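You operate a simulated robot arm through the tools that you are given. There is no shell and no other tool. Be economical: measure what you need, move in short steps, check, and stop when the job is done.

The job below is to be done with a simulated two-armed robot. You get a single attempt, and the scene is never put back.

JOB
Set the depth to 2 mm, drive the proud pegs flush and put the shoe in the empty cradle.
Fine: lower knob beside the clamp to 2, post in, both palm buttons once, post out again.

It is judged by the outcome, as a careful person would: the job done as asked, and still so three seconds after it is handed in. It fails if anything else is knocked over, pushed out of place, dropped, spilled or broken.

ROBOT AND FRAMES
Two 7-joint arms with two-finger parallel grippers on one trunk, on a base that drives. Base frame: it is fixed to the floor where the robot stands at the start and does not move with it; the origin is under the middle of the robot, x ahead of it, y to its left, z up. Units: mm, rad, N and s.
The left shoulder is at the start at [60, 143, 926], the right one opposite. With the tool pointing down near the work surface each hand reaches from about 300 to 520 mm from the robot's upright axis, wherever it stands, measured 20 degrees to its own side. Places, roughly: display of the heel press [600, -100, 500]; heel press [1000, 0, 1500]; lower knob beside the clamp [800, -200, 1300]; post of the heel press [700, -100, 900]; seat of the cradle at the end of the ledge [1000, -400, 600]. Payload 1.57 kg a hand.
The tool frame of a hand sits at the grasp point between the pads (the TCP): z along the fingers, y along the line on which they close. The tips reach 30 mm beyond it. The gripper opens to 110 mm. The fingers are 24 mm wide and 12 mm thick; the gripper's body (48 by 112 mm) begins 78 mm behind the TCP.
Orientation is that of the tool frame in the base frame, as [roll, pitch, yaw] about the fixed x, y, z axes, in that order (R = Rz(yaw) Ry(pitch) Rx(roll)). With the fingers straight down and closing along the base's y, the tool's x points along the base's -x, its y along +y and its z along -z.

CONTROLS
- The arms move only by the tool arm_command. It takes "left_commands", "right_commands" or both (then of equal length, played together; a hand with none holds still); each is a list of rows, each a list of 7 numbers: the shift along the tool's x, y, z in mm, then the turn, a rotation vector about the tool's x, y, z in rad, then the opening, from 0 (shut) to 1 (fully open). In form: [[tx, ty, tz, ax, ay, az, gripper], ...]. A call has 1 to 12 rows; each row shifts and turns the commanded pose from where the row before left it, along the tool's axes as they then stand. Rows are played at 5 a second. More than 50 mm and 0.15 rad between two rows, or a gripper value outside its range, and nothing of the call is played. A pose out of reach is approached as far as the arm can. The call stops where the force on the tool passes 50 N (or 10 N more than at its start, if that is more) or the arm is blocked; 0.2 s more then pass. The fingers move at their own pace (about 45 mm/s each) and stop on an object; they squeeze with about 34 N. The grip force told is the motor's: it shows also when the fingers shut on nothing. Time passes only in rows, and 0.2 s behind the last, so rows that do not move let the fingers close. The reply holds the time, the measured pose of the TCP, the force on the tool along the base axes, the opening and the grip force, in the units named above and with some noise, with the torque about the TCP (base axes, N m) and any sound that the robot's microphone picked up, and new pictures: "pictures" is both (left out), scene, wrist or none (wrist: the cameras of the hands that moved).
- Cameras (640 x 400 px; columns grow to the right, rows downward): "scene" is now at [48, -29, 1545.4]; the picture's right is [-0.34, -0.94, 0.00], its down [-0.63, 0.23, -0.74] and it looks along [0.70, -0.26, -0.67] (base axes); focal length 292 px, centre (320, 200). "left" rides on the left gripper at [70, -16, -141] in its tool frame; the picture's right is [0.23, 0.97, 0.00], its down [-0.86, 0.20, -0.48] and it looks along [-0.47, 0.11, 0.88] (tool axes); focal length 222 px, centre (320, 200). "right" rides on the right gripper at [70, 16, -141] in its tool frame; the picture's right is [-0.23, 0.97, 0.00], its down [-0.86, -0.20, -0.48] and it looks along [-0.47, -0.11, 0.88] (tool axes); focal length 222 px, centre (320, 200).
- lift_body(by): slides the trunk up (or, below 0, down) by that many mm; the arms and the scene camera ride with it, the base frame stays. It gives what a move gives, with no picture.
- base_move(legs): drives the robot by 1 to 6 legs, each [ahead, left, turn to the left] in mm, mm and rad, along the robot's own axes; the way and the turn of a leg run together, so that a leg with both is an arc; at most 1500 mm and 3.142 rad a leg. The arms and the cameras ride along, it lands a little off, and it stops where it bumps. It gives what a move gives, and a new picture of the scene camera.
- pan_tilt(pan, tilt): turns the head with the scene camera to pan (to the left, within 1.501 rad either way) and tilt (down, from -0.506 to 1.204), counted from straight ahead of the robot. It gives what a move gives, and a new picture of the scene camera.
- locate(camera, pixels): for up to 12 pixels [column, row] of the newest picture of that camera ("zoom" is the newest enlarged one), the place [x, y, z] in the base frame of the surface seen there, good to about 2 mm. The clock stands still meanwhile.
- zoom(camera, box): a new picture of the part [left, top, right, bottom] of that camera's present view, enlarged. The clock stands still meanwhile.
- hand_in(): hands the job in; it is judged then, once.

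Keep the steps short. Do not move on a guess: measure, check each grasp and each placing, and mend mistakes. In all there are 80 turns and 260 pictures (those below and enlarged ones count). Leave the grippers open and the arms clear of the work at the hand-in unless told otherwise, and finish with a single line.

The tools are called after "Emit:" as a command line: name --argument value ..., lists and objects as JSON in quotes. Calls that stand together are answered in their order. arm_command: Moves the arms, as the interface text tells. Its arguments: {"type":"object","properties":{"left_commands":{"type":"array"},"right_commands":{"type":"array"},"pictures":{"type":"string","enum":["both","scene","wrist","none"]}},"required":[]} The other tools are called the same way: lift_body (by) slides the trunk up or down; base_move (legs) drives the base; pan_tilt (pan, tilt) turns the head that bears the scene camera; locate (camera, pixels) gives the place of the surface under pixels of a picture; zoom (camera, box) takes an enlarged picture of a part of a camera's view; hand_in () hands the job in.

At the start:

```text
time: 0.0
left_position: [456.0, 67.5, 1000.3]
left_tool_rot: [-3.141, 0.0, 3.141]
left_wrist_force: [-0.6, 0.0, 0.4]
left_wrist_torque: [0.02, 0.01, 0.01]
left_finger_gap: 109.7
left_grasp_force: 0.1
right_position: [511.5, -319.5, 999.2]
right_tool_rot: [3.141, -0.002, 3.14]
right_wrist_force: [0.8, -0.1, -0.7]
right_wrist_torque: [0.02, 0.01, -0.03]
right_finger_gap: 110.4
right_grasp_force: 0.1
trunk travel left (down, up): [-525.0, 65.0]
robot x, y, heading: [-1.5, 0.3, 0.002]
head pan, tilt: [-0.351, 0.733]
```

scene: 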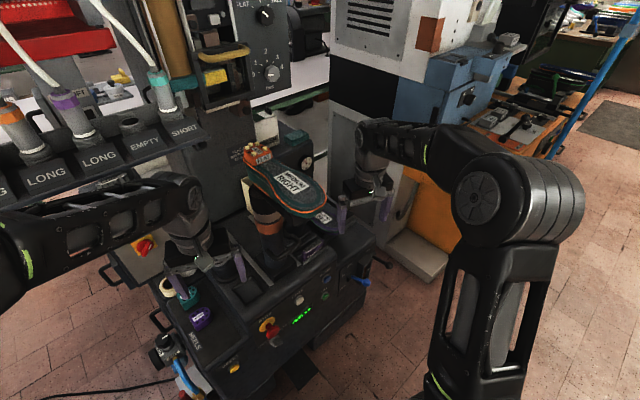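
right: 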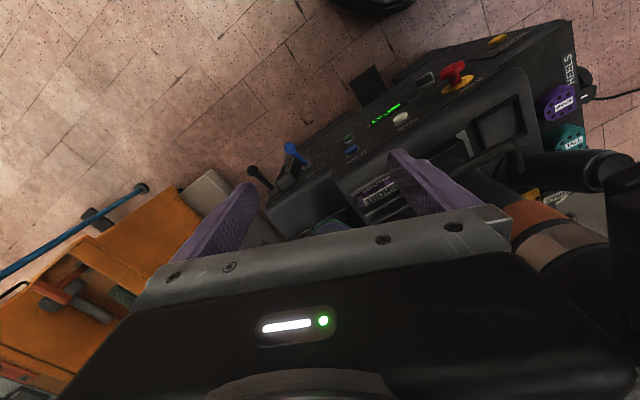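
left: 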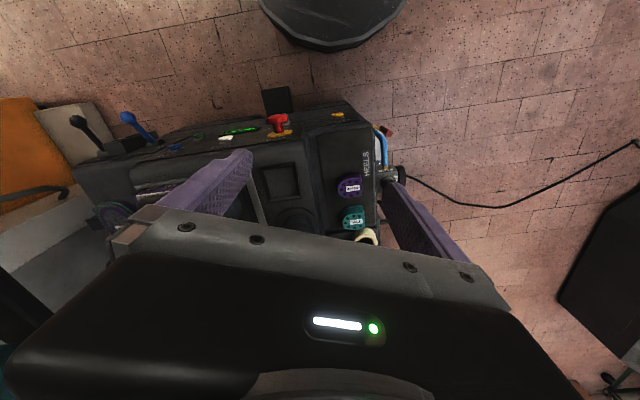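

I see a heel press with two knobs at the top, a shoe clamped upside down on the post, and a front panel. I'll zoom in on these before moving anything.

Emit:
zoom --camera "scene" --box '[180, 0, 340, 100]'

Emit:
zoom --camera "scene" --box '[200, 110, 400, 235]'

Emit:
zoom --camera "scene" --box '[150, 240, 390, 390]'

Emit:
zoom --camera "scene" --box '[380, 20, 640, 182]'

Emit:
zoom --camera "scene" --box '[0, 0, 220, 220]'

```text
4.00 times, centred on (260, 50) of scene
```

zoom: 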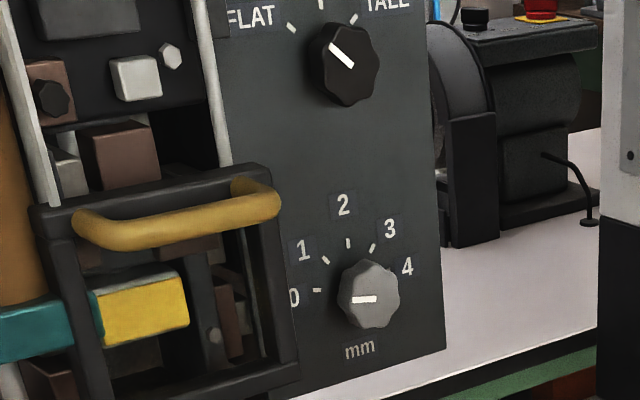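

```text
3.20 times, centred on (300, 172) of scene
```

zoom: 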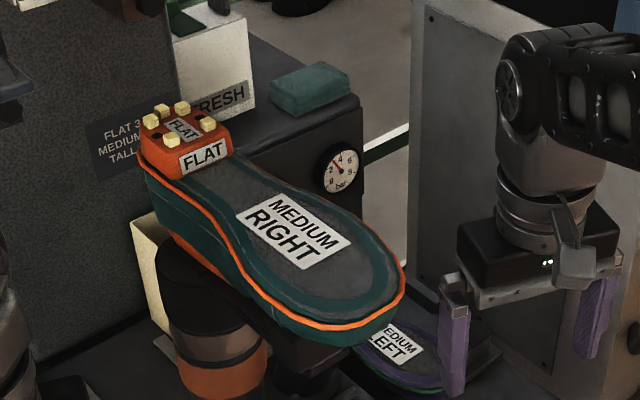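

```text
2.67 times, centred on (270, 315) of scene
```

zoom: 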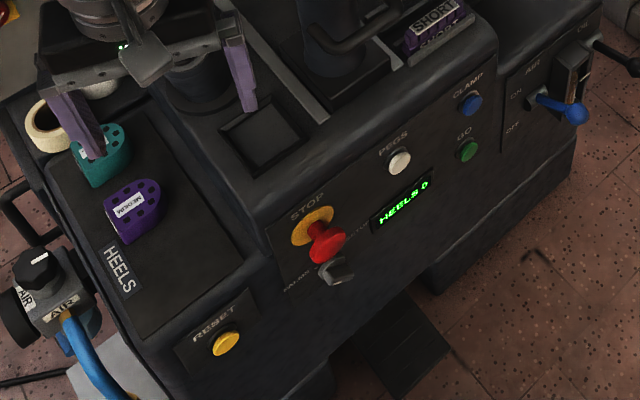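

```text
2.46 times, centred on (510, 101) of scene
```

zoom: 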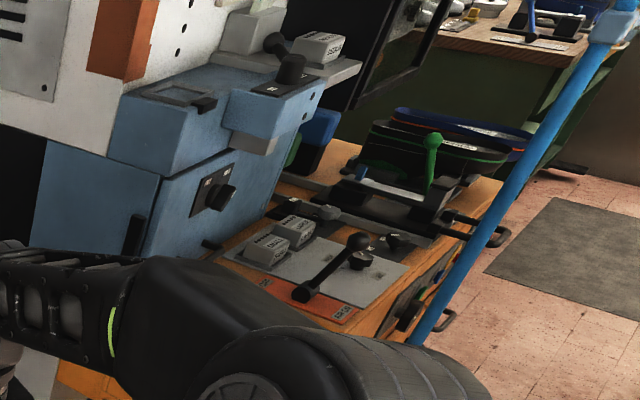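

```text
1.82 times, centred on (110, 110) of scene
```

zoom: 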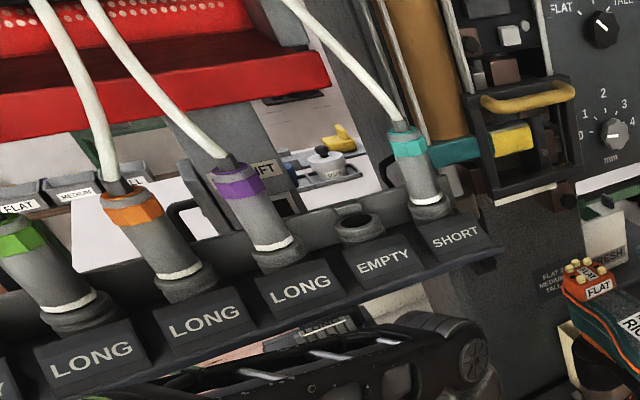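

The mm knob points to 0 and the display reads something like "HEELS 0". I'll look around for the palm buttons, the cradle and any notices.

Emit:
pan_tilt --pan -0.3 --tilt 0.2

Emit:
pan_tilt --pan -0.1 --tilt 1.1

Emit:
pan_tilt --pan -0.9 --tilt 0.6

Emit:
pan_tilt --pan 0.4 --tilt 0.5

```text
time: 0.9
left_position: [456.3, 67.1, 1000.4]
left_tool_rot: [-3.14, 0.001, 3.14]
left_wrist_force: [0.1, 0.4, 0.3]
left_wrist_torque: [-0.01, 0.01, -0.01]
left_finger_gap: 109.8
left_grasp_force: 0.0
right_position: [511.0, -319.5, 999.7]
right_tool_rot: [3.14, 0.0, 3.14]
right_wrist_force: [-0.3, 0.5, -0.1]
right_wrist_torque: [0.01, -0.02, -0.04]
right_finger_gap: 110.1
right_grasp_force: 0.1
trunk travel left (down, up): [-525.0, 65.0]
robot x, y, heading: [1.0, -4.8, 0.002]
head pan, tilt: [-0.3, 0.201]
```

scene: 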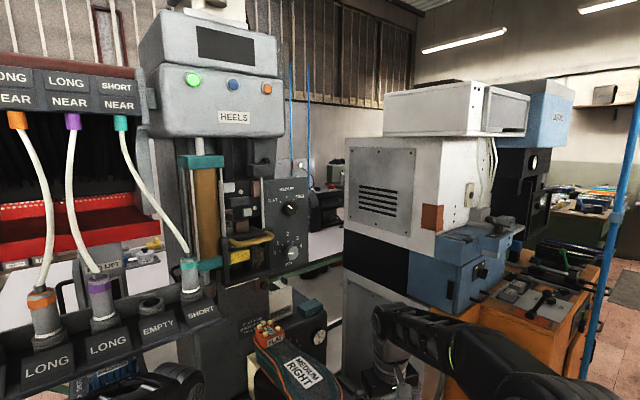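

```text
time: 2.1
left_position: [457.0, 67.3, 999.5]
left_tool_rot: [-3.141, -0.001, -3.141]
left_wrist_force: [-0.5, -0.1, -0.3]
left_wrist_torque: [0.02, -0.05, 0.0]
left_finger_gap: 110.1
left_grasp_force: 0.1
right_position: [512.6, -318.0, 1000.1]
right_tool_rot: [-3.141, 0.001, 3.141]
right_wrist_force: [-0.2, 0.6, -0.8]
right_wrist_torque: [-0.03, 0.02, -0.02]
right_finger_gap: 110.0
right_grasp_force: 0.1
trunk travel left (down, up): [-525.0, 65.0]
robot x, y, heading: [1.5, -2.1, 0.0]
head pan, tilt: [-0.099, 1.1]
```

scene: 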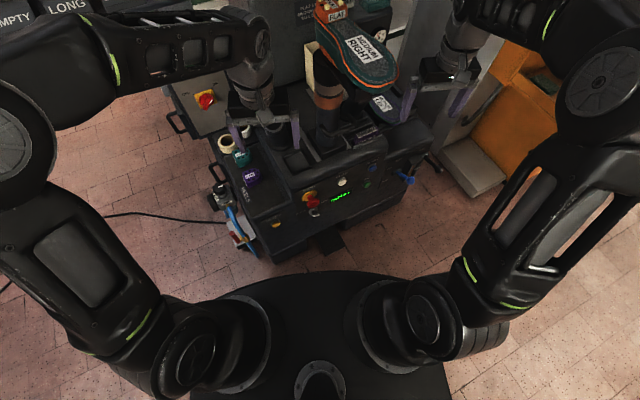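

```text
time: 3.3
left_position: [456.7, 67.6, 1000.3]
left_tool_rot: [3.141, 0.001, 3.14]
left_wrist_force: [-1.1, 0.1, -0.7]
left_wrist_torque: [-0.04, 0.0, -0.02]
left_finger_gap: 109.8
left_grasp_force: 0.1
right_position: [512.2, -318.5, 999.1]
right_tool_rot: [3.141, 0.0, -3.141]
right_wrist_force: [0.3, 0.3, 0.8]
right_wrist_torque: [-0.02, 0.01, 0.03]
right_finger_gap: 109.9
right_grasp_force: 0.1
trunk travel left (down, up): [-525.0, 65.0]
robot x, y, heading: [-0.8, -0.5, -0.001]
head pan, tilt: [-0.901, 0.6]
```

scene: 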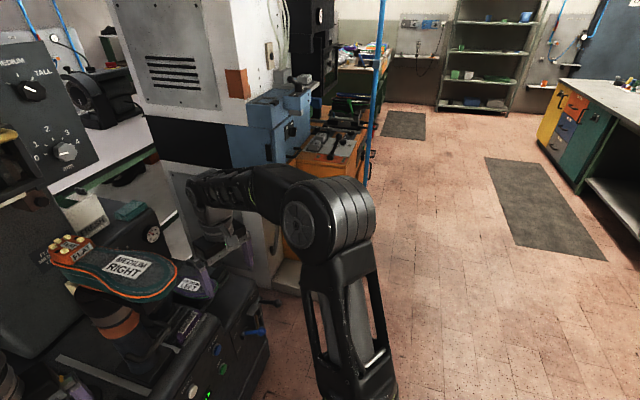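

```text
time: 4.8
left_position: [456.5, 67.7, 999.1]
left_tool_rot: [-3.141, 0.0, 3.14]
left_wrist_force: [0.3, -0.3, -0.1]
left_wrist_torque: [0.04, 0.0, -0.02]
left_finger_gap: 110.0
left_grasp_force: 0.0
right_position: [512.0, -319.9, 1000.1]
right_tool_rot: [3.141, 0.002, -3.14]
right_wrist_force: [-0.5, 0.8, 0.4]
right_wrist_torque: [0.01, 0.0, 0.0]
right_finger_gap: 110.1
right_grasp_force: 0.0
trunk travel left (down, up): [-525.0, 65.0]
robot x, y, heading: [-3.7, 0.8, 0.001]
head pan, tilt: [0.4, 0.499]
```

scene: 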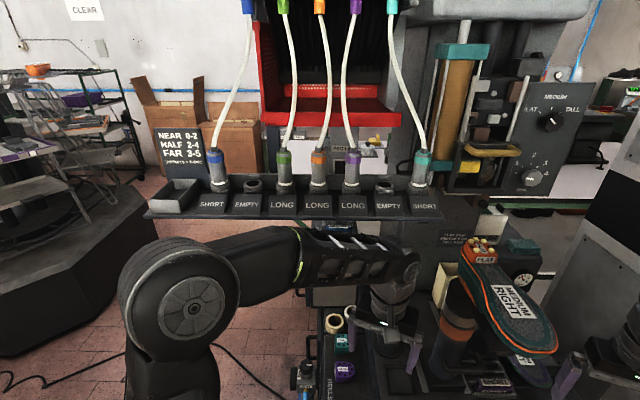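

I still need the palm buttons and the cradle, so I'll tilt toward the lower part of the press and zoom.

Emit:
pan_tilt --pan -0.25 --tilt 0.85

Emit:
zoom --camera "scene" --box '[240, 40, 400, 140]'

Emit:
zoom --camera "scene" --box '[140, 100, 300, 200]'

Emit:
zoom --camera "scene" --box '[240, 200, 400, 300]'

Emit:
zoom --camera "scene" --box '[280, 130, 440, 230]'

```text
time: 5.8
left_position: [457.7, 67.0, 1000.0]
left_tool_rot: [3.141, 0.0, 3.141]
left_wrist_force: [0.1, -0.2, -0.2]
left_wrist_torque: [0.02, 0.01, -0.01]
left_finger_gap: 109.8
left_grasp_force: 0.0
right_position: [511.4, -318.4, 1000.6]
right_tool_rot: [3.141, 0.001, -3.141]
right_wrist_force: [0.6, -0.6, -0.1]
right_wrist_torque: [0.0, -0.01, -0.01]
right_finger_gap: 109.9
right_grasp_force: 0.2
trunk travel left (down, up): [-525.0, 65.0]
robot x, y, heading: [0.5, 2.4, -0.0]
head pan, tilt: [-0.25, 0.85]
```

scene: 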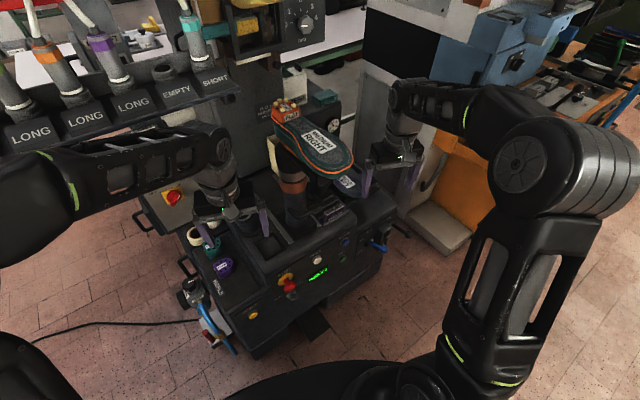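

```text
4.00 times, centred on (320, 90) of scene
```

zoom: 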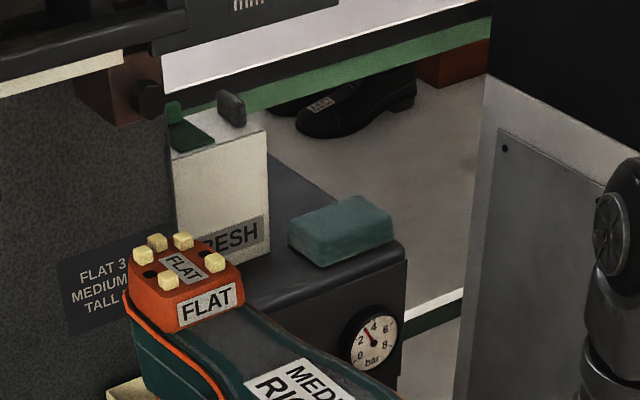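

```text
4.00 times, centred on (220, 150) of scene
```

zoom: 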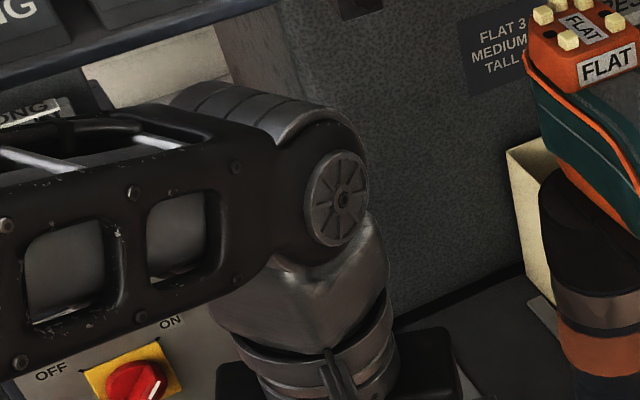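

```text
4.00 times, centred on (320, 250) of scene
```

zoom: 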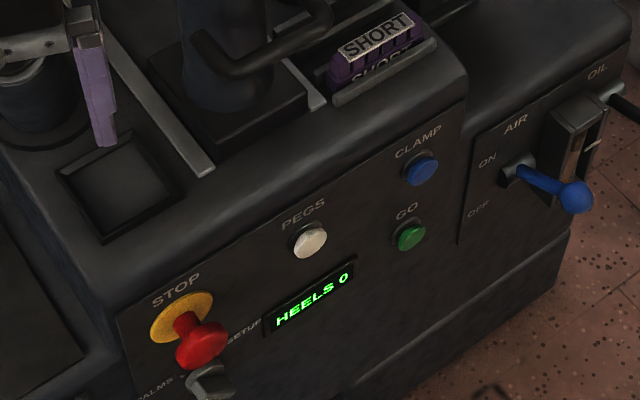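

```text
4.00 times, centred on (360, 180) of scene
```

zoom: 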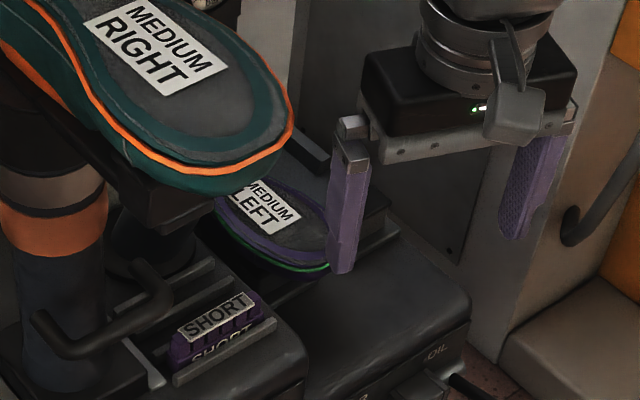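

The pressure gauge reads about 3 bar, and the sign gives "FLAT 3". Next I'll look at the head and knobs more closely.

Emit:
pan_tilt --pan -0.1 --tilt 0.25

Emit:
zoom --camera "scene" --box '[140, 0, 380, 150]'

Emit:
zoom --camera "scene" --box '[250, 150, 400, 250]'

Emit:
zoom --camera "scene" --box '[260, 245, 460, 375]'

```text
time: 6.8
left_position: [456.8, 66.6, 1000.1]
left_tool_rot: [-3.141, 0.0, 3.14]
left_wrist_force: [-0.3, -1.0, -0.2]
left_wrist_torque: [-0.01, 0.02, 0.02]
left_finger_gap: 110.0
left_grasp_force: 0.1
right_position: [511.7, -318.8, 1000.3]
right_tool_rot: [-3.141, 0.001, -3.141]
right_wrist_force: [-0.2, 0.0, -0.1]
right_wrist_torque: [-0.05, -0.02, 0.01]
right_finger_gap: 110.0
right_grasp_force: 0.0
trunk travel left (down, up): [-525.0, 65.0]
robot x, y, heading: [0.0, 3.0, -0.0]
head pan, tilt: [-0.099, 0.25]
```

scene: 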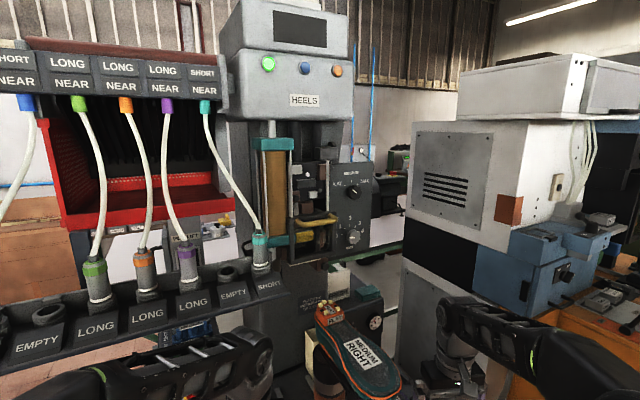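

```text
2.67 times, centred on (260, 75) of scene
```

zoom: 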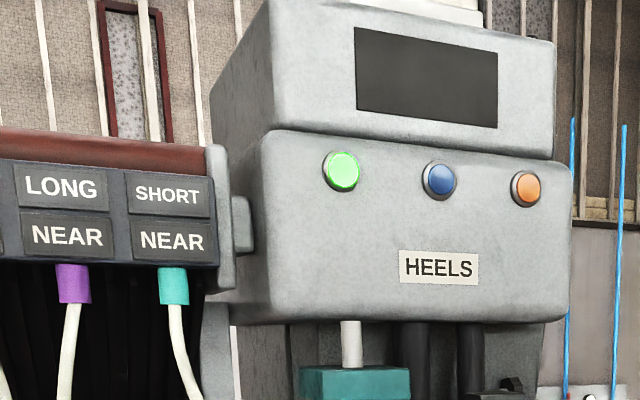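

```text
4.00 times, centred on (325, 200) of scene
```

zoom: 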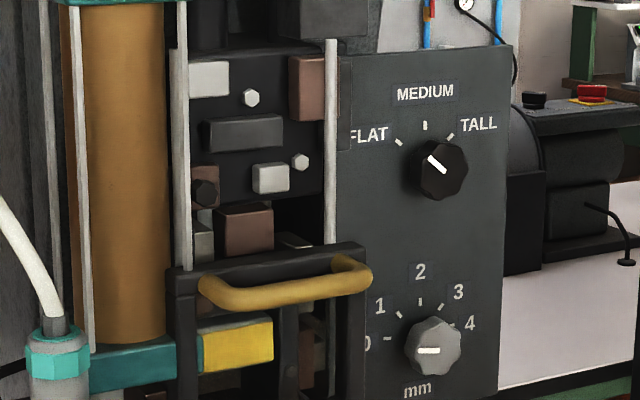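

```text
3.08 times, centred on (360, 310) of scene
```

zoom: 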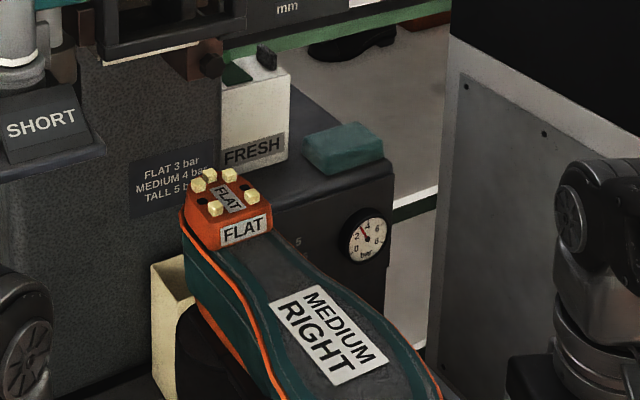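

The upper knob is on FLAT and the gauge shows 3 bar, which matches the sign. Next I'll measure key places in this view.

Emit:
locate --camera "scene" --pixels '[[354, 237], [351, 192], [338, 237], [363, 250], [351, 220], [330, 310], [365, 355], [390, 385], [320, 218], [262, 262], [345, 280], [360, 230]]'

Emit:
pan_tilt --pan -0.25 --tilt 0.85

Emit:
locate --camera "scene" --pixels '[[284, 114], [315, 140], [350, 160], [292, 185], [300, 228], [312, 232], [345, 180], [376, 247], [288, 285], [317, 260], [341, 210], [253, 315]]'

```text
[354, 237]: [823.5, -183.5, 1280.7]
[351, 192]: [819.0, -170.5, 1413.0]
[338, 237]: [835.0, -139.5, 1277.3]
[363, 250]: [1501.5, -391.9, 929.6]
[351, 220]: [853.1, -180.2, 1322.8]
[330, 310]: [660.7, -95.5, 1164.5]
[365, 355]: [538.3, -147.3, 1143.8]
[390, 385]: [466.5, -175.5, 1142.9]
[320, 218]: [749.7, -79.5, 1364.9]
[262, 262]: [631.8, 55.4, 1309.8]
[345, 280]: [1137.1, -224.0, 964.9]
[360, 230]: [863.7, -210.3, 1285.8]
```

```text
time: 7.8
left_position: [456.8, 67.2, 999.9]
left_tool_rot: [3.141, -0.001, -3.141]
left_wrist_force: [0.1, -0.9, -1.7]
left_wrist_torque: [0.0, -0.02, 0.0]
left_finger_gap: 110.0
left_grasp_force: 0.0
right_position: [511.1, -318.7, 1000.7]
right_tool_rot: [-3.14, -0.001, 3.141]
right_wrist_force: [0.2, 0.0, -0.5]
right_wrist_torque: [0.01, -0.03, 0.0]
right_finger_gap: 110.4
right_grasp_force: 0.0
trunk travel left (down, up): [-525.0, 65.0]
robot x, y, heading: [-1.6, -3.1, -0.001]
head pan, tilt: [-0.25, 0.85]
```

scene: 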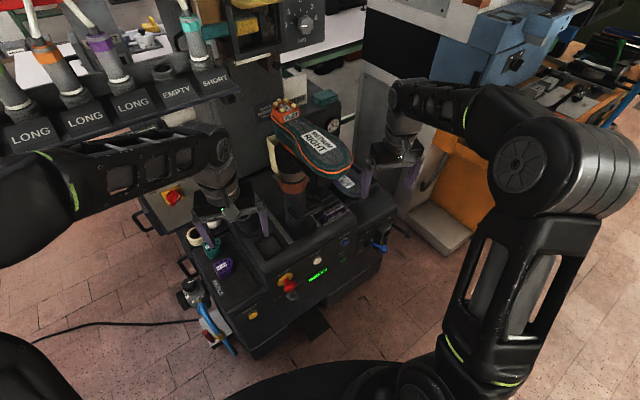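

```text
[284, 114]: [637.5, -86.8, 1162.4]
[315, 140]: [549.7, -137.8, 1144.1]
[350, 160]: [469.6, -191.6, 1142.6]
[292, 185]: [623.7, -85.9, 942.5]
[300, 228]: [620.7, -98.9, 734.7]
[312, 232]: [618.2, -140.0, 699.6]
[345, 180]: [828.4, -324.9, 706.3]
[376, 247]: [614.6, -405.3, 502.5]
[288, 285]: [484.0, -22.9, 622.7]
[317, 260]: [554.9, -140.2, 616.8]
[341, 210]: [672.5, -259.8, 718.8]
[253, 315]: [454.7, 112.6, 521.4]
```

The shoe sole is at z≈1143 and the post base at z≈720. I'll back off 350 mm for an unobstructed view of the press front and look for the palm buttons.

Emit:
base_move --legs '[[-450, 0, 0]]'

Emit:
pan_tilt --pan -0.1 --tilt 0.55

Emit:
zoom --camera "scene" --box '[180, 120, 420, 270]'

Emit:
zoom --camera "scene" --box '[180, 240, 420, 390]'

```text
time: 10.5
left_position: [3.3, 65.8, 999.6]
left_tool_rot: [-3.141, 0.002, 3.135]
left_wrist_force: [-0.6, 0.5, 0.3]
left_wrist_torque: [0.01, -0.02, -0.01]
left_finger_gap: 110.3
left_grasp_force: 0.0
right_position: [56.4, -319.8, 1000.6]
right_tool_rot: [-3.141, 0.0, 3.137]
right_wrist_force: [-0.9, 0.3, -0.5]
right_wrist_torque: [-0.02, -0.04, -0.02]
right_finger_gap: 109.9
right_grasp_force: 0.1
trunk travel left (down, up): [-525.0, 65.0]
robot x, y, heading: [-453.6, 3.4, -0.002]
head pan, tilt: [-0.25, 0.85]
```

scene: 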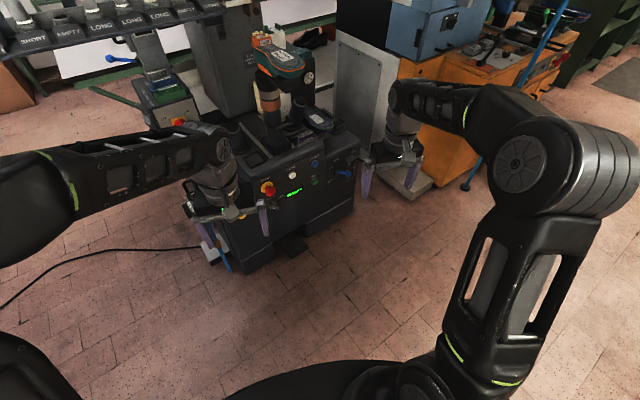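

```text
time: 11.3
left_position: [2.4, 65.3, 999.8]
left_tool_rot: [-3.141, 0.0, 3.136]
left_wrist_force: [-0.2, 1.3, -0.9]
left_wrist_torque: [-0.02, 0.03, 0.01]
left_finger_gap: 109.9
left_grasp_force: 0.0
right_position: [56.1, -320.2, 999.7]
right_tool_rot: [3.141, -0.001, 3.137]
right_wrist_force: [0.0, -0.8, -0.4]
right_wrist_torque: [0.01, -0.01, 0.0]
right_finger_gap: 110.0
right_grasp_force: 0.0
trunk travel left (down, up): [-525.0, 65.0]
robot x, y, heading: [-455.4, 2.7, -0.002]
head pan, tilt: [-0.099, 0.55]
```

scene: 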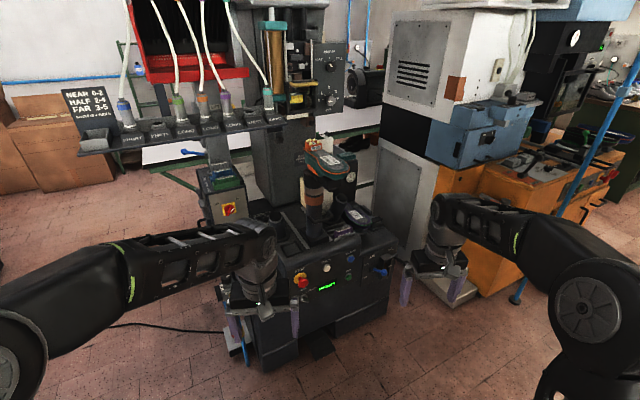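

```text
2.67 times, centred on (300, 195) of scene
```

zoom: 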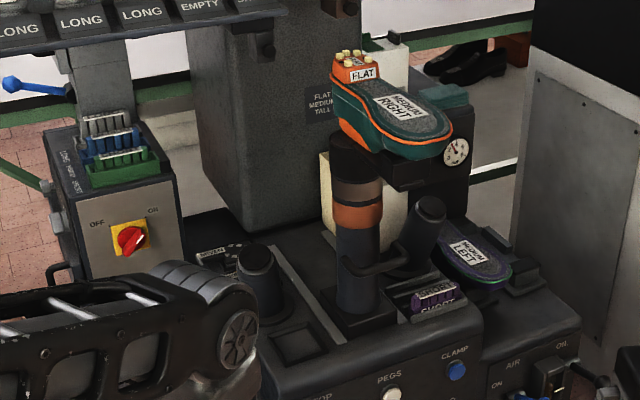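

```text
2.67 times, centred on (300, 315) of scene
```

zoom: 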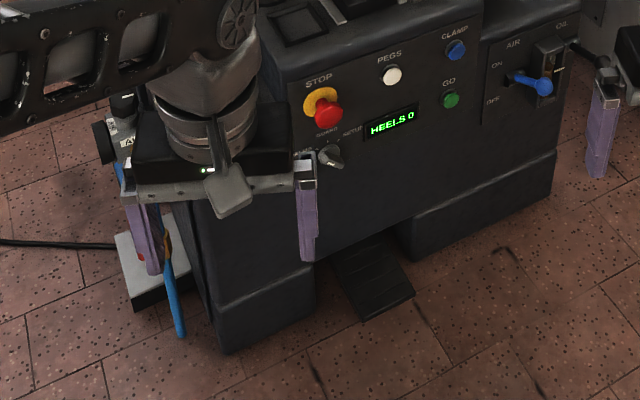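

I found two black mushroom buttons on pedestals either side of the post, at zoom (258,260) and (428,215), which should be the palm buttons. I'll zoom in on the buttons, the selector, the cradle and the post base.

Emit:
zoom --camera "scene" --box '[280, 260, 360, 310]'

Emit:
zoom --camera "scene" --box '[250, 180, 410, 280]'

Emit:
zoom --camera "scene" --box '[260, 20, 360, 150]'

Emit:
locate --camera "scene" --pixels '[[276, 213], [277, 222], [341, 196], [340, 205], [320, 218], [340, 214], [372, 215], [310, 257], [291, 248], [305, 235], [380, 235], [330, 225]]'

```text
8.00 times, centred on (320, 285) of scene
```

zoom: 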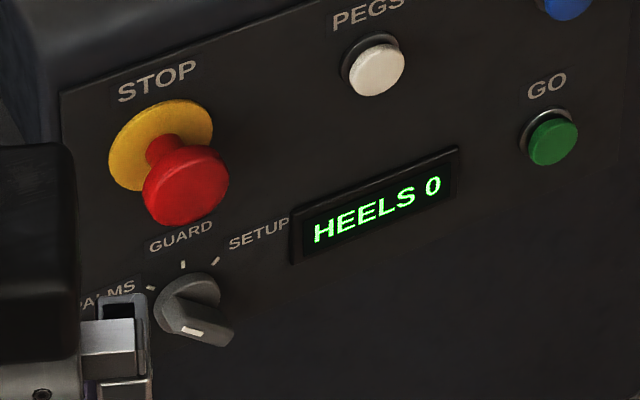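

```text
4.00 times, centred on (330, 230) of scene
```

zoom: 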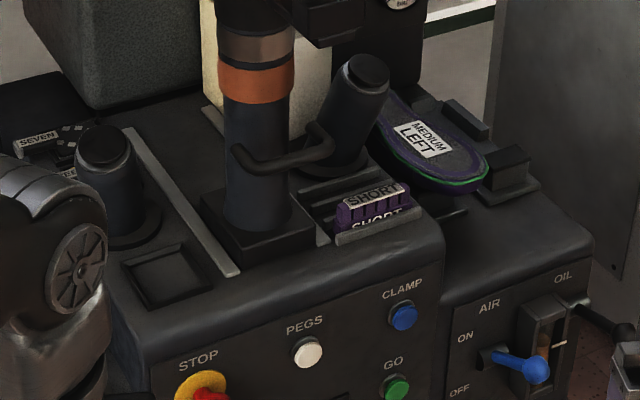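

```text
3.08 times, centred on (310, 85) of scene
```

zoom: 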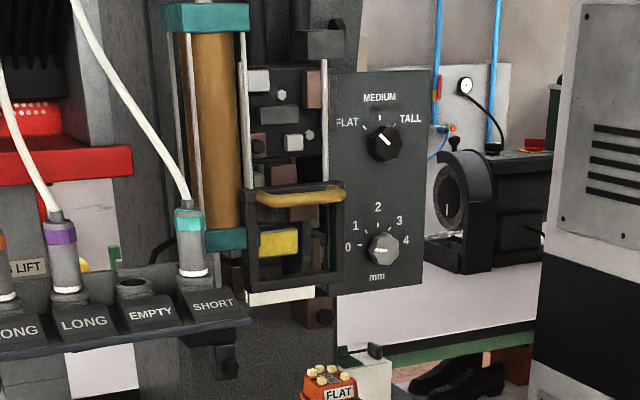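

```text
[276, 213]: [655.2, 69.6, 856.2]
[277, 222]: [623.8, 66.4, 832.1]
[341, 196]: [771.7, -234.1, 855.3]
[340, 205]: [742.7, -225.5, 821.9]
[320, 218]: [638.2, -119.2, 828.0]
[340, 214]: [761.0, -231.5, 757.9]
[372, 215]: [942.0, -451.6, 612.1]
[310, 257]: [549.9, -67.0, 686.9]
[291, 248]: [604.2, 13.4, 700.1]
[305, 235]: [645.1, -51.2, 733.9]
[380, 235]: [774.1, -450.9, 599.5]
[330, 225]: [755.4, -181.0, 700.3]
```

The selector (zoom 190,315) needs a closer look, and the press is yawed about 21° to the left. I'll drive to a spot further right, facing along the press axis but still back from it, to see the right side and the cradle.

Emit:
base_move --legs '[[0, -480, 0], [200, 0, 0.37]]'

Emit:
pan_tilt --pan 0.05 --tilt 0.6

Emit:
zoom --camera "scene" --box '[220, 170, 460, 320]'

```text
time: 15.4
left_position: [140.3, -223.2, 998.6]
left_tool_rot: [-3.141, -0.004, -2.781]
left_wrist_force: [1.2, -0.1, 0.5]
left_wrist_torque: [-0.03, 0.0, -0.03]
left_finger_gap: 109.9
left_grasp_force: 0.1
right_position: [330.3, -565.0, 999.1]
right_tool_rot: [3.141, 0.0, -2.781]
right_wrist_force: [0.6, 0.1, -0.5]
right_wrist_torque: [0.01, 0.02, 0.0]
right_finger_gap: 109.9
right_grasp_force: 0.1
trunk travel left (down, up): [-525.0, 65.0]
robot x, y, heading: [-258.8, -449.1, 0.361]
head pan, tilt: [-0.099, 0.55]
```

scene: 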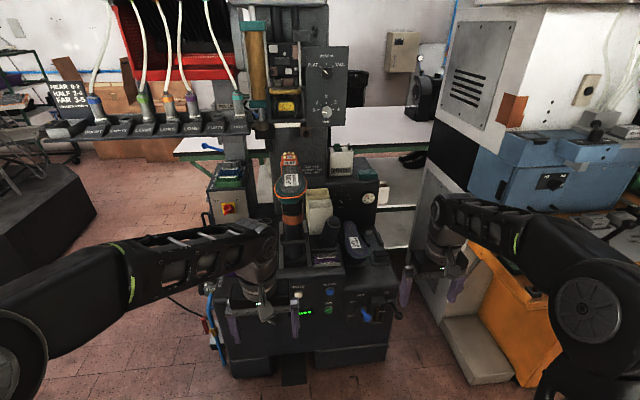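

```text
time: 16.1
left_position: [139.4, -225.2, 1000.2]
left_tool_rot: [-3.141, -0.001, -2.777]
left_wrist_force: [-0.4, -0.5, 0.0]
left_wrist_torque: [-0.04, 0.0, 0.02]
left_finger_gap: 109.8
left_grasp_force: 0.0
right_position: [327.7, -566.7, 999.7]
right_tool_rot: [-3.141, 0.0, -2.779]
right_wrist_force: [-0.2, -0.2, -0.2]
right_wrist_torque: [-0.01, 0.02, -0.02]
right_finger_gap: 109.7
right_grasp_force: 0.1
trunk travel left (down, up): [-525.0, 65.0]
robot x, y, heading: [-264.5, -451.5, 0.36]
head pan, tilt: [0.051, 0.6]
```

scene: 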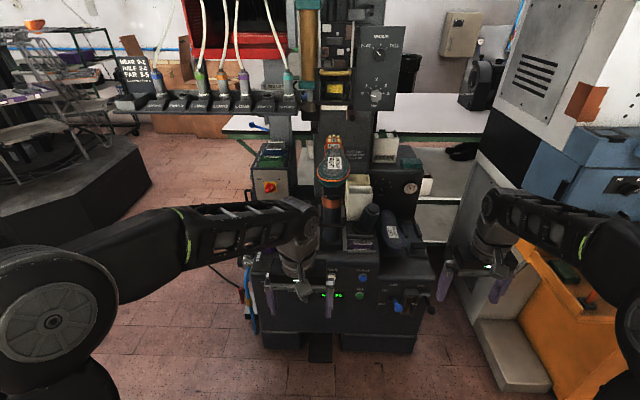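

```text
2.67 times, centred on (340, 245) of scene
```

zoom: 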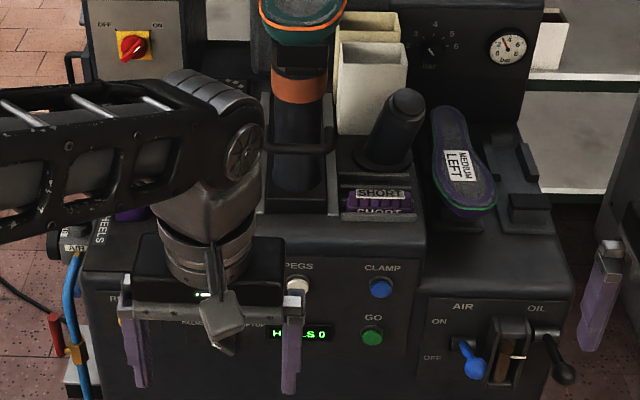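

The empty cradle is right of the MEDIUM LEFT shoe, at zoom (530,180). The palm pedestals and the gauge (3 bar) are clear as well. Here, still far from the press, I'll raise the trunk, tuck the left arm out and back, and turn the right hand horizontal for the knob.

Emit:
lift_body --by 60

Emit:
arm_command --left_commands '[[20, 40, 0, 0, 0, 0, 1], [20, 40, 0, 0, 0, 0, 1], [20, 40, 0, 0, 0, 0, 1], [20, 40, 0, 0, 0, 0, 1], [0, 40, 0, 0, 0, 0, 1], [0, 0, 0, 0, 0, 0, 1], [0, 0, 0, 0, 0, 0, 1], [0, 0, 0, 0, 0, 0, 1], [0, 0, 0, 0, 0, 0, 1], [0, 0, 0, 0, 0, 0, 1], [0, 0, 0, 0, 0, 0, 1]]' --right_commands '[[0, 0, 0, 0, -0.1428, 0, 1], [0, 0, 0, 0, -0.1428, 0, 1], [0, 0, 0, 0, -0.1428, 0, 1], [0, 0, 0, 0, -0.1428, 0, 1], [0, 0, 0, 0, -0.1428, 0, 1], [0, 0, 0, 0, -0.1428, 0, 1], [0, 0, 0, 0, -0.1428, 0, 1], [0, 0, 0, 0, -0.1428, 0, 1], [0, 0, 0, 0, -0.1428, 0, 1], [0, 0, 0, 0, -0.1428, 0, 1], [0, 0, 0, 0, -0.1428, 0, 1]]' --pictures "scene"

```text
time: 17.1
left_position: [140.7, -224.4, 1059.5]
left_tool_rot: [3.141, -0.002, -2.778]
left_wrist_force: [0.0, -0.3, 0.3]
left_wrist_torque: [-0.01, -0.02, 0.01]
left_finger_gap: 110.0
left_grasp_force: 0.0
right_position: [330.6, -566.2, 1059.5]
right_tool_rot: [3.14, 0.002, -2.782]
right_wrist_force: [-0.4, 0.6, 0.0]
right_wrist_torque: [0.02, 0.01, 0.02]
right_finger_gap: 109.9
right_grasp_force: 0.0
trunk travel left (down, up): [-585.0, 5.0]
robot x, y, heading: [-263.3, -447.4, 0.363]
head pan, tilt: [0.051, 0.6]
```

```text
time: 19.5
left_position: [-2.8, -68.2, 1061.3]
left_tool_rot: [-3.141, 0.001, -2.779]
left_wrist_force: [0.0, -0.7, -0.8]
left_wrist_torque: [0.03, 0.01, 0.03]
left_finger_gap: 109.8
left_grasp_force: 0.1
right_position: [337.9, -566.9, 1058.7]
right_tool_rot: [-1.052, 1.57, -0.689]
right_wrist_force: [0.6, -0.2, 0.0]
right_wrist_torque: [0.02, -0.01, 0.02]
right_finger_gap: 109.6
right_grasp_force: 0.1
right hand out of reach, approached as far as the arm can: row 9, 10
trunk travel left (down, up): [-585.0, 5.0]
robot x, y, heading: [-262.7, -446.7, 0.356]
head pan, tilt: [0.051, 0.6]
```

scene: 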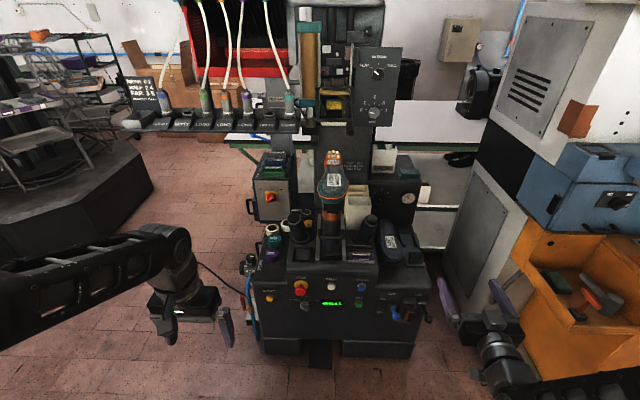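

The right hand is now horizontal and the front panel is in view. I'll zoom on the selector, the knob, the post and the cradle and measure them.

Emit:
zoom --camera "scene" --box '[280, 265, 344, 305]'

Emit:
zoom --camera "scene" --box '[350, 200, 446, 260]'

Emit:
zoom --camera "scene" --box '[275, 190, 403, 270]'

Emit:
zoom --camera "scene" --box '[300, 30, 428, 140]'

Emit:
locate --camera "scene" --pixels '[[374, 114], [360, 60], [395, 60], [360, 118], [394, 118], [335, 110], [335, 160], [333, 182], [308, 214], [370, 222], [330, 84], [345, 220]]'

```text
10.00 times, centred on (312, 285) of scene
```

zoom: 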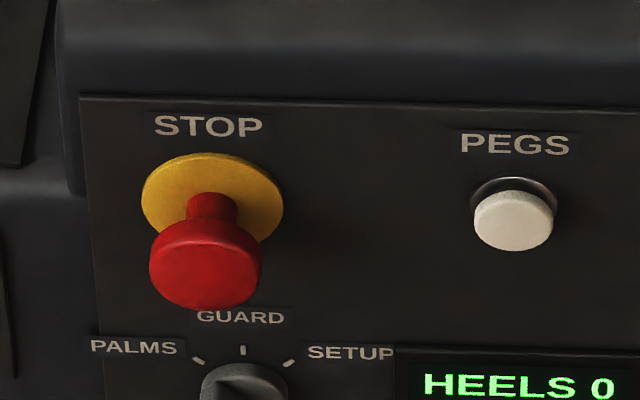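

```text
6.67 times, centred on (398, 230) of scene
```

zoom: 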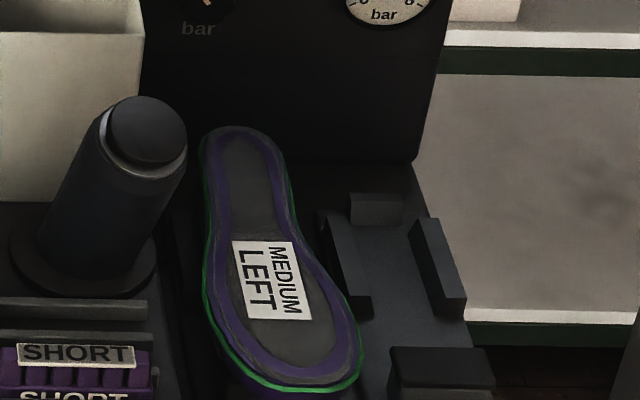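

```text
5.00 times, centred on (339, 230) of scene
```

zoom: 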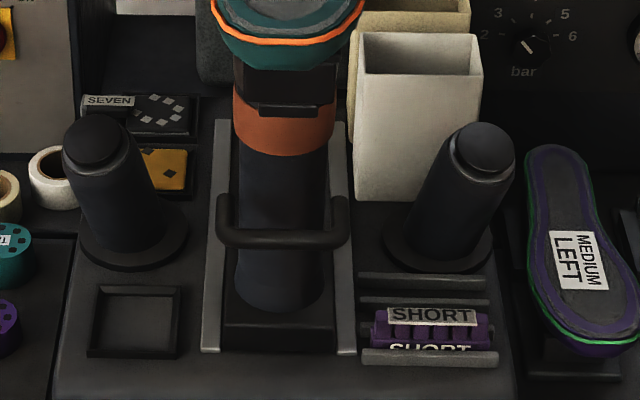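

```text
3.64 times, centred on (364, 85) of scene
```

zoom: 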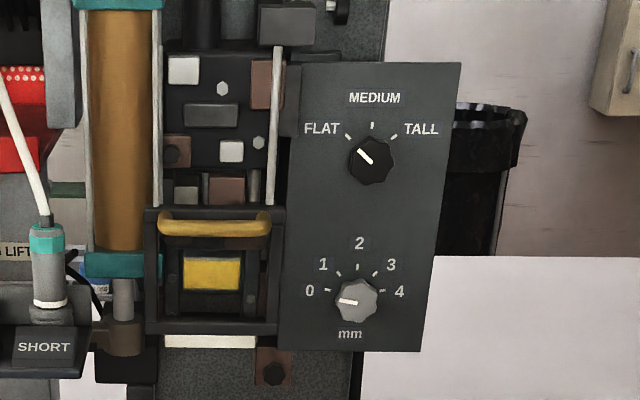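

```text
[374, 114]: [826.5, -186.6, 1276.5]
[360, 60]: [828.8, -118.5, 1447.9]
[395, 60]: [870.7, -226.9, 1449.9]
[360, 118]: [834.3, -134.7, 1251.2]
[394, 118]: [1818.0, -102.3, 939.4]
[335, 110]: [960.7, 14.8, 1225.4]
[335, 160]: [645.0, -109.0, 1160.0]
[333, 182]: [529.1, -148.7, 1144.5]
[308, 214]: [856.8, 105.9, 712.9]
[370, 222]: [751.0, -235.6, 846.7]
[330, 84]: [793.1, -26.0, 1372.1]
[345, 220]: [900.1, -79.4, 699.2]
```

The knob is at about (826,-187,1279), its face 27 mm proud of the panel and about 48 mm across, with the pointer at 0. I'll check the selector properly next.

Emit:
zoom --camera "scene" --box '[280, 285, 344, 325]'

Emit:
zoom --camera "scene" --box '[370, 280, 450, 330]'

Emit:
locate --camera "zoom" --pixels '[[180, 230], [240, 235]]'

```text
10.00 times, centred on (312, 305) of scene
```

zoom: 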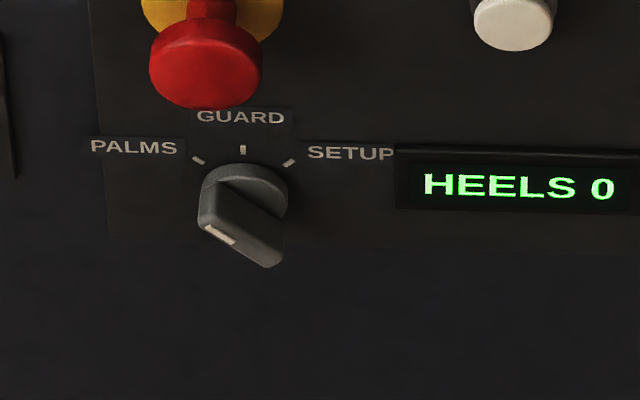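

```text
8.00 times, centred on (410, 305) of scene
```

zoom: 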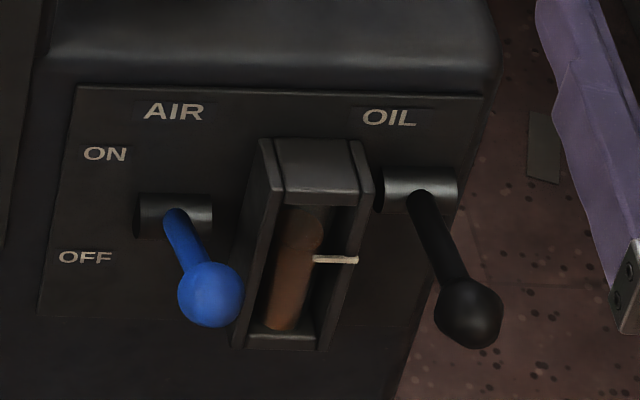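

```text
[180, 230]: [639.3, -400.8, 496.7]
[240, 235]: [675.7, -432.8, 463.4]
```

The selector's white mark points to PALMS, which is right. Before driving in I'll measure my own base front and the clearance to the press and pedal.

Emit:
pan_tilt --pan 0.0 --tilt 1.1

Emit:
locate --camera "scene" --pixels '[[320, 272], [320, 290], [240, 285], [400, 285], [330, 160], [300, 150], [420, 160], [323, 175]]'

```text
time: 20.4
left_position: [-3.6, -68.2, 1060.4]
left_tool_rot: [-3.141, -0.001, -2.781]
left_wrist_force: [-0.1, 0.8, 0.1]
left_wrist_torque: [0.03, 0.03, 0.02]
left_finger_gap: 110.2
left_grasp_force: 0.0
right_position: [336.3, -566.6, 1059.1]
right_tool_rot: [3.132, 1.57, -2.788]
right_wrist_force: [0.2, -0.2, 0.3]
right_wrist_torque: [0.0, 0.02, 0.0]
right_finger_gap: 110.0
right_grasp_force: 0.1
trunk travel left (down, up): [-585.0, 5.0]
robot x, y, heading: [-260.6, -447.7, 0.361]
head pan, tilt: [0.0, 1.1]
```

scene: 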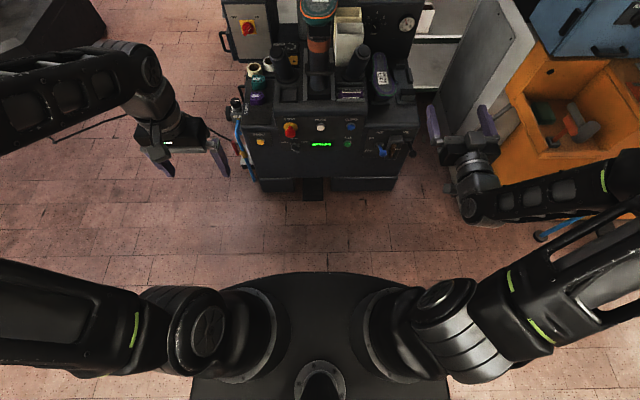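

```text
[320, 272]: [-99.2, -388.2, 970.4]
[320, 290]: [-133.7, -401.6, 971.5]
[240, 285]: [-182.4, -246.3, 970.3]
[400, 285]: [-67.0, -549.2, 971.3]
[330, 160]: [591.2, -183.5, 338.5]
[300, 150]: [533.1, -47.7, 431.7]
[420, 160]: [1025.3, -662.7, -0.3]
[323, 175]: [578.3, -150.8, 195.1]
```

The plate at z≈970 reaches 172 mm ahead of my axis, so I can stand at about n=100 along the press axis. First I'll bring the right hand up to knob height and inward, out here in free space.

Emit:
arm_command --right_commands '[[-44, 40, 0, 0, 0, 0, 0.7], [-44, 40, 0, 0, 0, 0, 0.7], [-44, 40, 0, 0, 0, 0, 0.7], [-44, 40, 0, 0, 0, 0, 0.7], [-44, 40, 0, 0, 0, 0, 0.7]]' --pictures "none"

Emit:
base_move --legs '[[330, -20, 0.008]]'

```text
refused: row 1 steps farther than a row can; nothing moved
```

```text
time: 22.6
left_position: [311.1, 35.5, 1059.9]
left_tool_rot: [3.141, -0.001, -2.769]
left_wrist_force: [-0.7, -0.7, -0.1]
left_wrist_torque: [-0.01, 0.01, 0.0]
left_finger_gap: 109.7
left_grasp_force: 0.1
right_position: [656.3, -460.5, 1059.2]
right_tool_rot: [3.112, 1.57, -2.799]
right_wrist_force: [0.5, -0.1, 0.9]
right_wrist_torque: [-0.02, -0.04, -0.02]
right_finger_gap: 109.9
right_grasp_force: 0.0
trunk travel left (down, up): [-585.0, 5.0]
robot x, y, heading: [56.3, -352.0, 0.374]
head pan, tilt: [0.0, 1.1]
```

scene: 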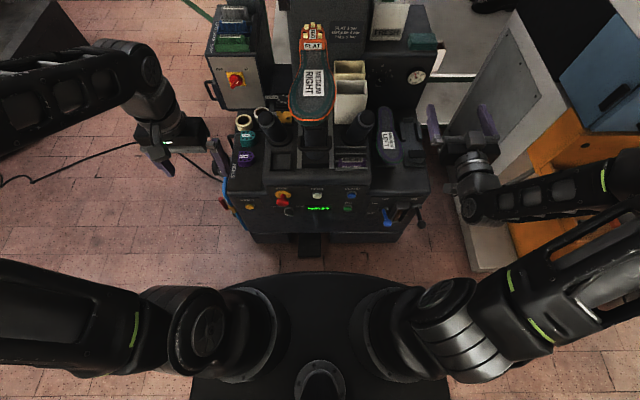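

The diagonal step was too long, so I'll repeat it in smaller rows. Nothing is near the hand on this path: it ends at u=472 and the shoe's edge is at u=365.

Emit:
arm_command --right_commands '[[-37, 0, 0, 0, 0, 0, 0.7], [-37, 0, 0, 0, 0, 0, 0.7], [-37, 24, 0, 0, 0, 0, 0.7], [-37, 24, 0, 0, 0, 0, 0.7], [-37, 24, 0, 0, 0, 0, 0.7], [-36, 24, 0, 0, 0, 0, 0.7], [0, 33, 0, 0, 0, 0, 0.7], [0, 33, 0, 0, 0, 0, 0.7], [0, 32, 0, 0, 0, 0, 0.7], [0, 0, 0, 0, 0, 0, 0.7]]' --pictures "wrist"

Emit:
pan_tilt --pan -0.1 --tilt 0.3

```text
time: 24.8
left_position: [309.5, 35.0, 1059.3]
left_tool_rot: [-3.141, 0.001, -2.769]
left_wrist_force: [1.0, 0.0, 0.2]
left_wrist_torque: [0.03, 0.01, -0.01]
left_finger_gap: 110.2
left_grasp_force: 0.1
right_position: [600.0, -281.6, 1282.3]
right_tool_rot: [2.885, 1.57, -3.027]
right_wrist_force: [-1.0, 0.6, -0.1]
right_wrist_torque: [-0.03, 0.01, 0.01]
right_finger_gap: 77.0
right_grasp_force: 0.1
right hand out of reach, approached as far as the arm can: row 2, 3
trunk travel left (down, up): [-585.0, 5.0]
robot x, y, heading: [56.5, -349.3, 0.377]
head pan, tilt: [0.0, 1.1]
```

right: 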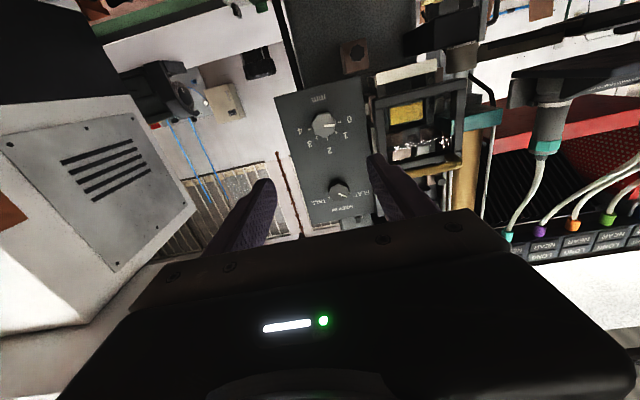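

```text
time: 25.9
left_position: [310.1, 35.6, 1061.0]
left_tool_rot: [3.141, 0.0, -2.77]
left_wrist_force: [0.9, -0.1, -0.3]
left_wrist_torque: [0.0, 0.0, 0.02]
left_finger_gap: 110.2
left_grasp_force: 0.0
right_position: [600.6, -281.3, 1281.8]
right_tool_rot: [-3.115, 1.57, -2.742]
right_wrist_force: [0.0, -0.8, 0.1]
right_wrist_torque: [0.01, 0.01, 0.01]
right_finger_gap: 76.9
right_grasp_force: 0.1
trunk travel left (down, up): [-585.0, 5.0]
robot x, y, heading: [54.2, -348.3, 0.372]
head pan, tilt: [-0.099, 0.3]
```

scene: 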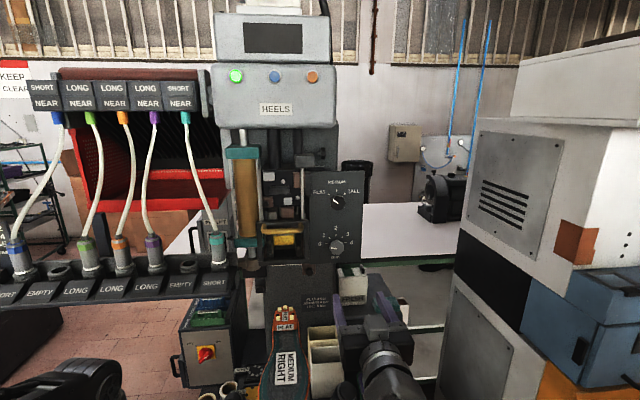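

The hand is at knob height, with TCP at n≈458, u≈479. I'll re-measure the knob face precisely.

Emit:
zoom --camera "scene" --box '[300, 220, 380, 270]'

Emit:
locate --camera "zoom" --pixels '[[285, 220], [315, 220], [345, 220], [298, 200], [330, 240], [240, 150], [400, 150], [250, 300], [370, 300], [270, 130]]'

```text
8.00 times, centred on (340, 245) of scene
```

zoom: 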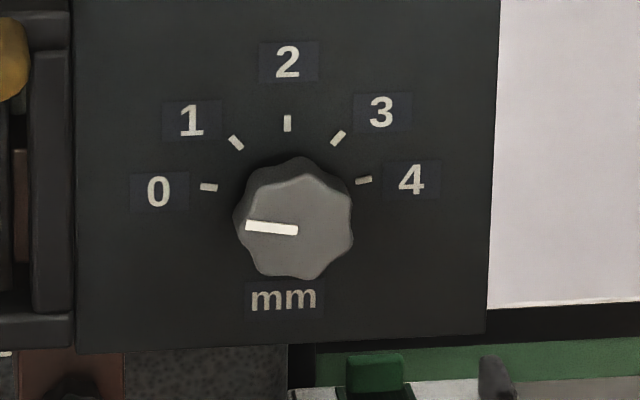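

```text
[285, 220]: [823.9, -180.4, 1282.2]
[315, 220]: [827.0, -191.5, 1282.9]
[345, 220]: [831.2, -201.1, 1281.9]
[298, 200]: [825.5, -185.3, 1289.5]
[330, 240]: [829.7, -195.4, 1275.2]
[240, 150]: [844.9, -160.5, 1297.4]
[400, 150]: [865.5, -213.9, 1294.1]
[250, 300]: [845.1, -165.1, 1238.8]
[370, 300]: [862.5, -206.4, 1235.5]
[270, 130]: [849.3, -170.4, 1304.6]
```

The knob centre is u=470, n=703, z=1279. The marks are about 40° apart, so 0→2 is about 80° clockwise. I need to drive about 175 mm forward, so I'll check the rack's front edge against my left arm first.

Emit:
locate --camera "scene" --pixels '[[220, 288], [130, 300], [40, 303], [286, 240], [272, 262], [300, 262], [250, 280], [370, 305], [388, 300]]'

Emit:
pan_tilt --pan 0.55 --tilt 0.6

```text
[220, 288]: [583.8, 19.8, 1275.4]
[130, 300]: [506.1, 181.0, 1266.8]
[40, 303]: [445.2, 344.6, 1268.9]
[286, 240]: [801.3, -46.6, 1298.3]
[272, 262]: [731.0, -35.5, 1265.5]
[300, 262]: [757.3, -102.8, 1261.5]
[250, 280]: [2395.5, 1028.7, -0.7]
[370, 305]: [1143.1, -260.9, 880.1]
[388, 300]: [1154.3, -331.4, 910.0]
```

```text
time: 27.0
left_position: [310.1, 34.0, 1059.4]
left_tool_rot: [3.141, 0.0, -2.769]
left_wrist_force: [1.1, 0.2, -0.4]
left_wrist_torque: [0.0, 0.02, -0.02]
left_finger_gap: 110.0
left_grasp_force: 0.0
right_position: [599.5, -280.7, 1280.0]
right_tool_rot: [-0.015, 1.569, 0.357]
right_wrist_force: [0.0, 0.0, -0.1]
right_wrist_torque: [-0.01, 0.0, 0.02]
right_finger_gap: 77.0
right_grasp_force: 0.1
trunk travel left (down, up): [-585.0, 5.0]
robot x, y, heading: [58.4, -353.0, 0.371]
head pan, tilt: [0.55, 0.6]
```

scene: 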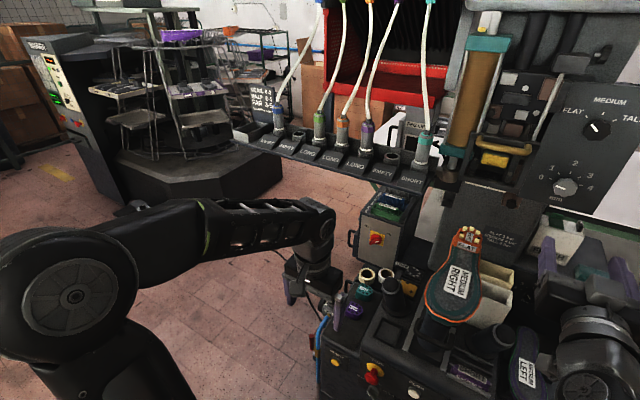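

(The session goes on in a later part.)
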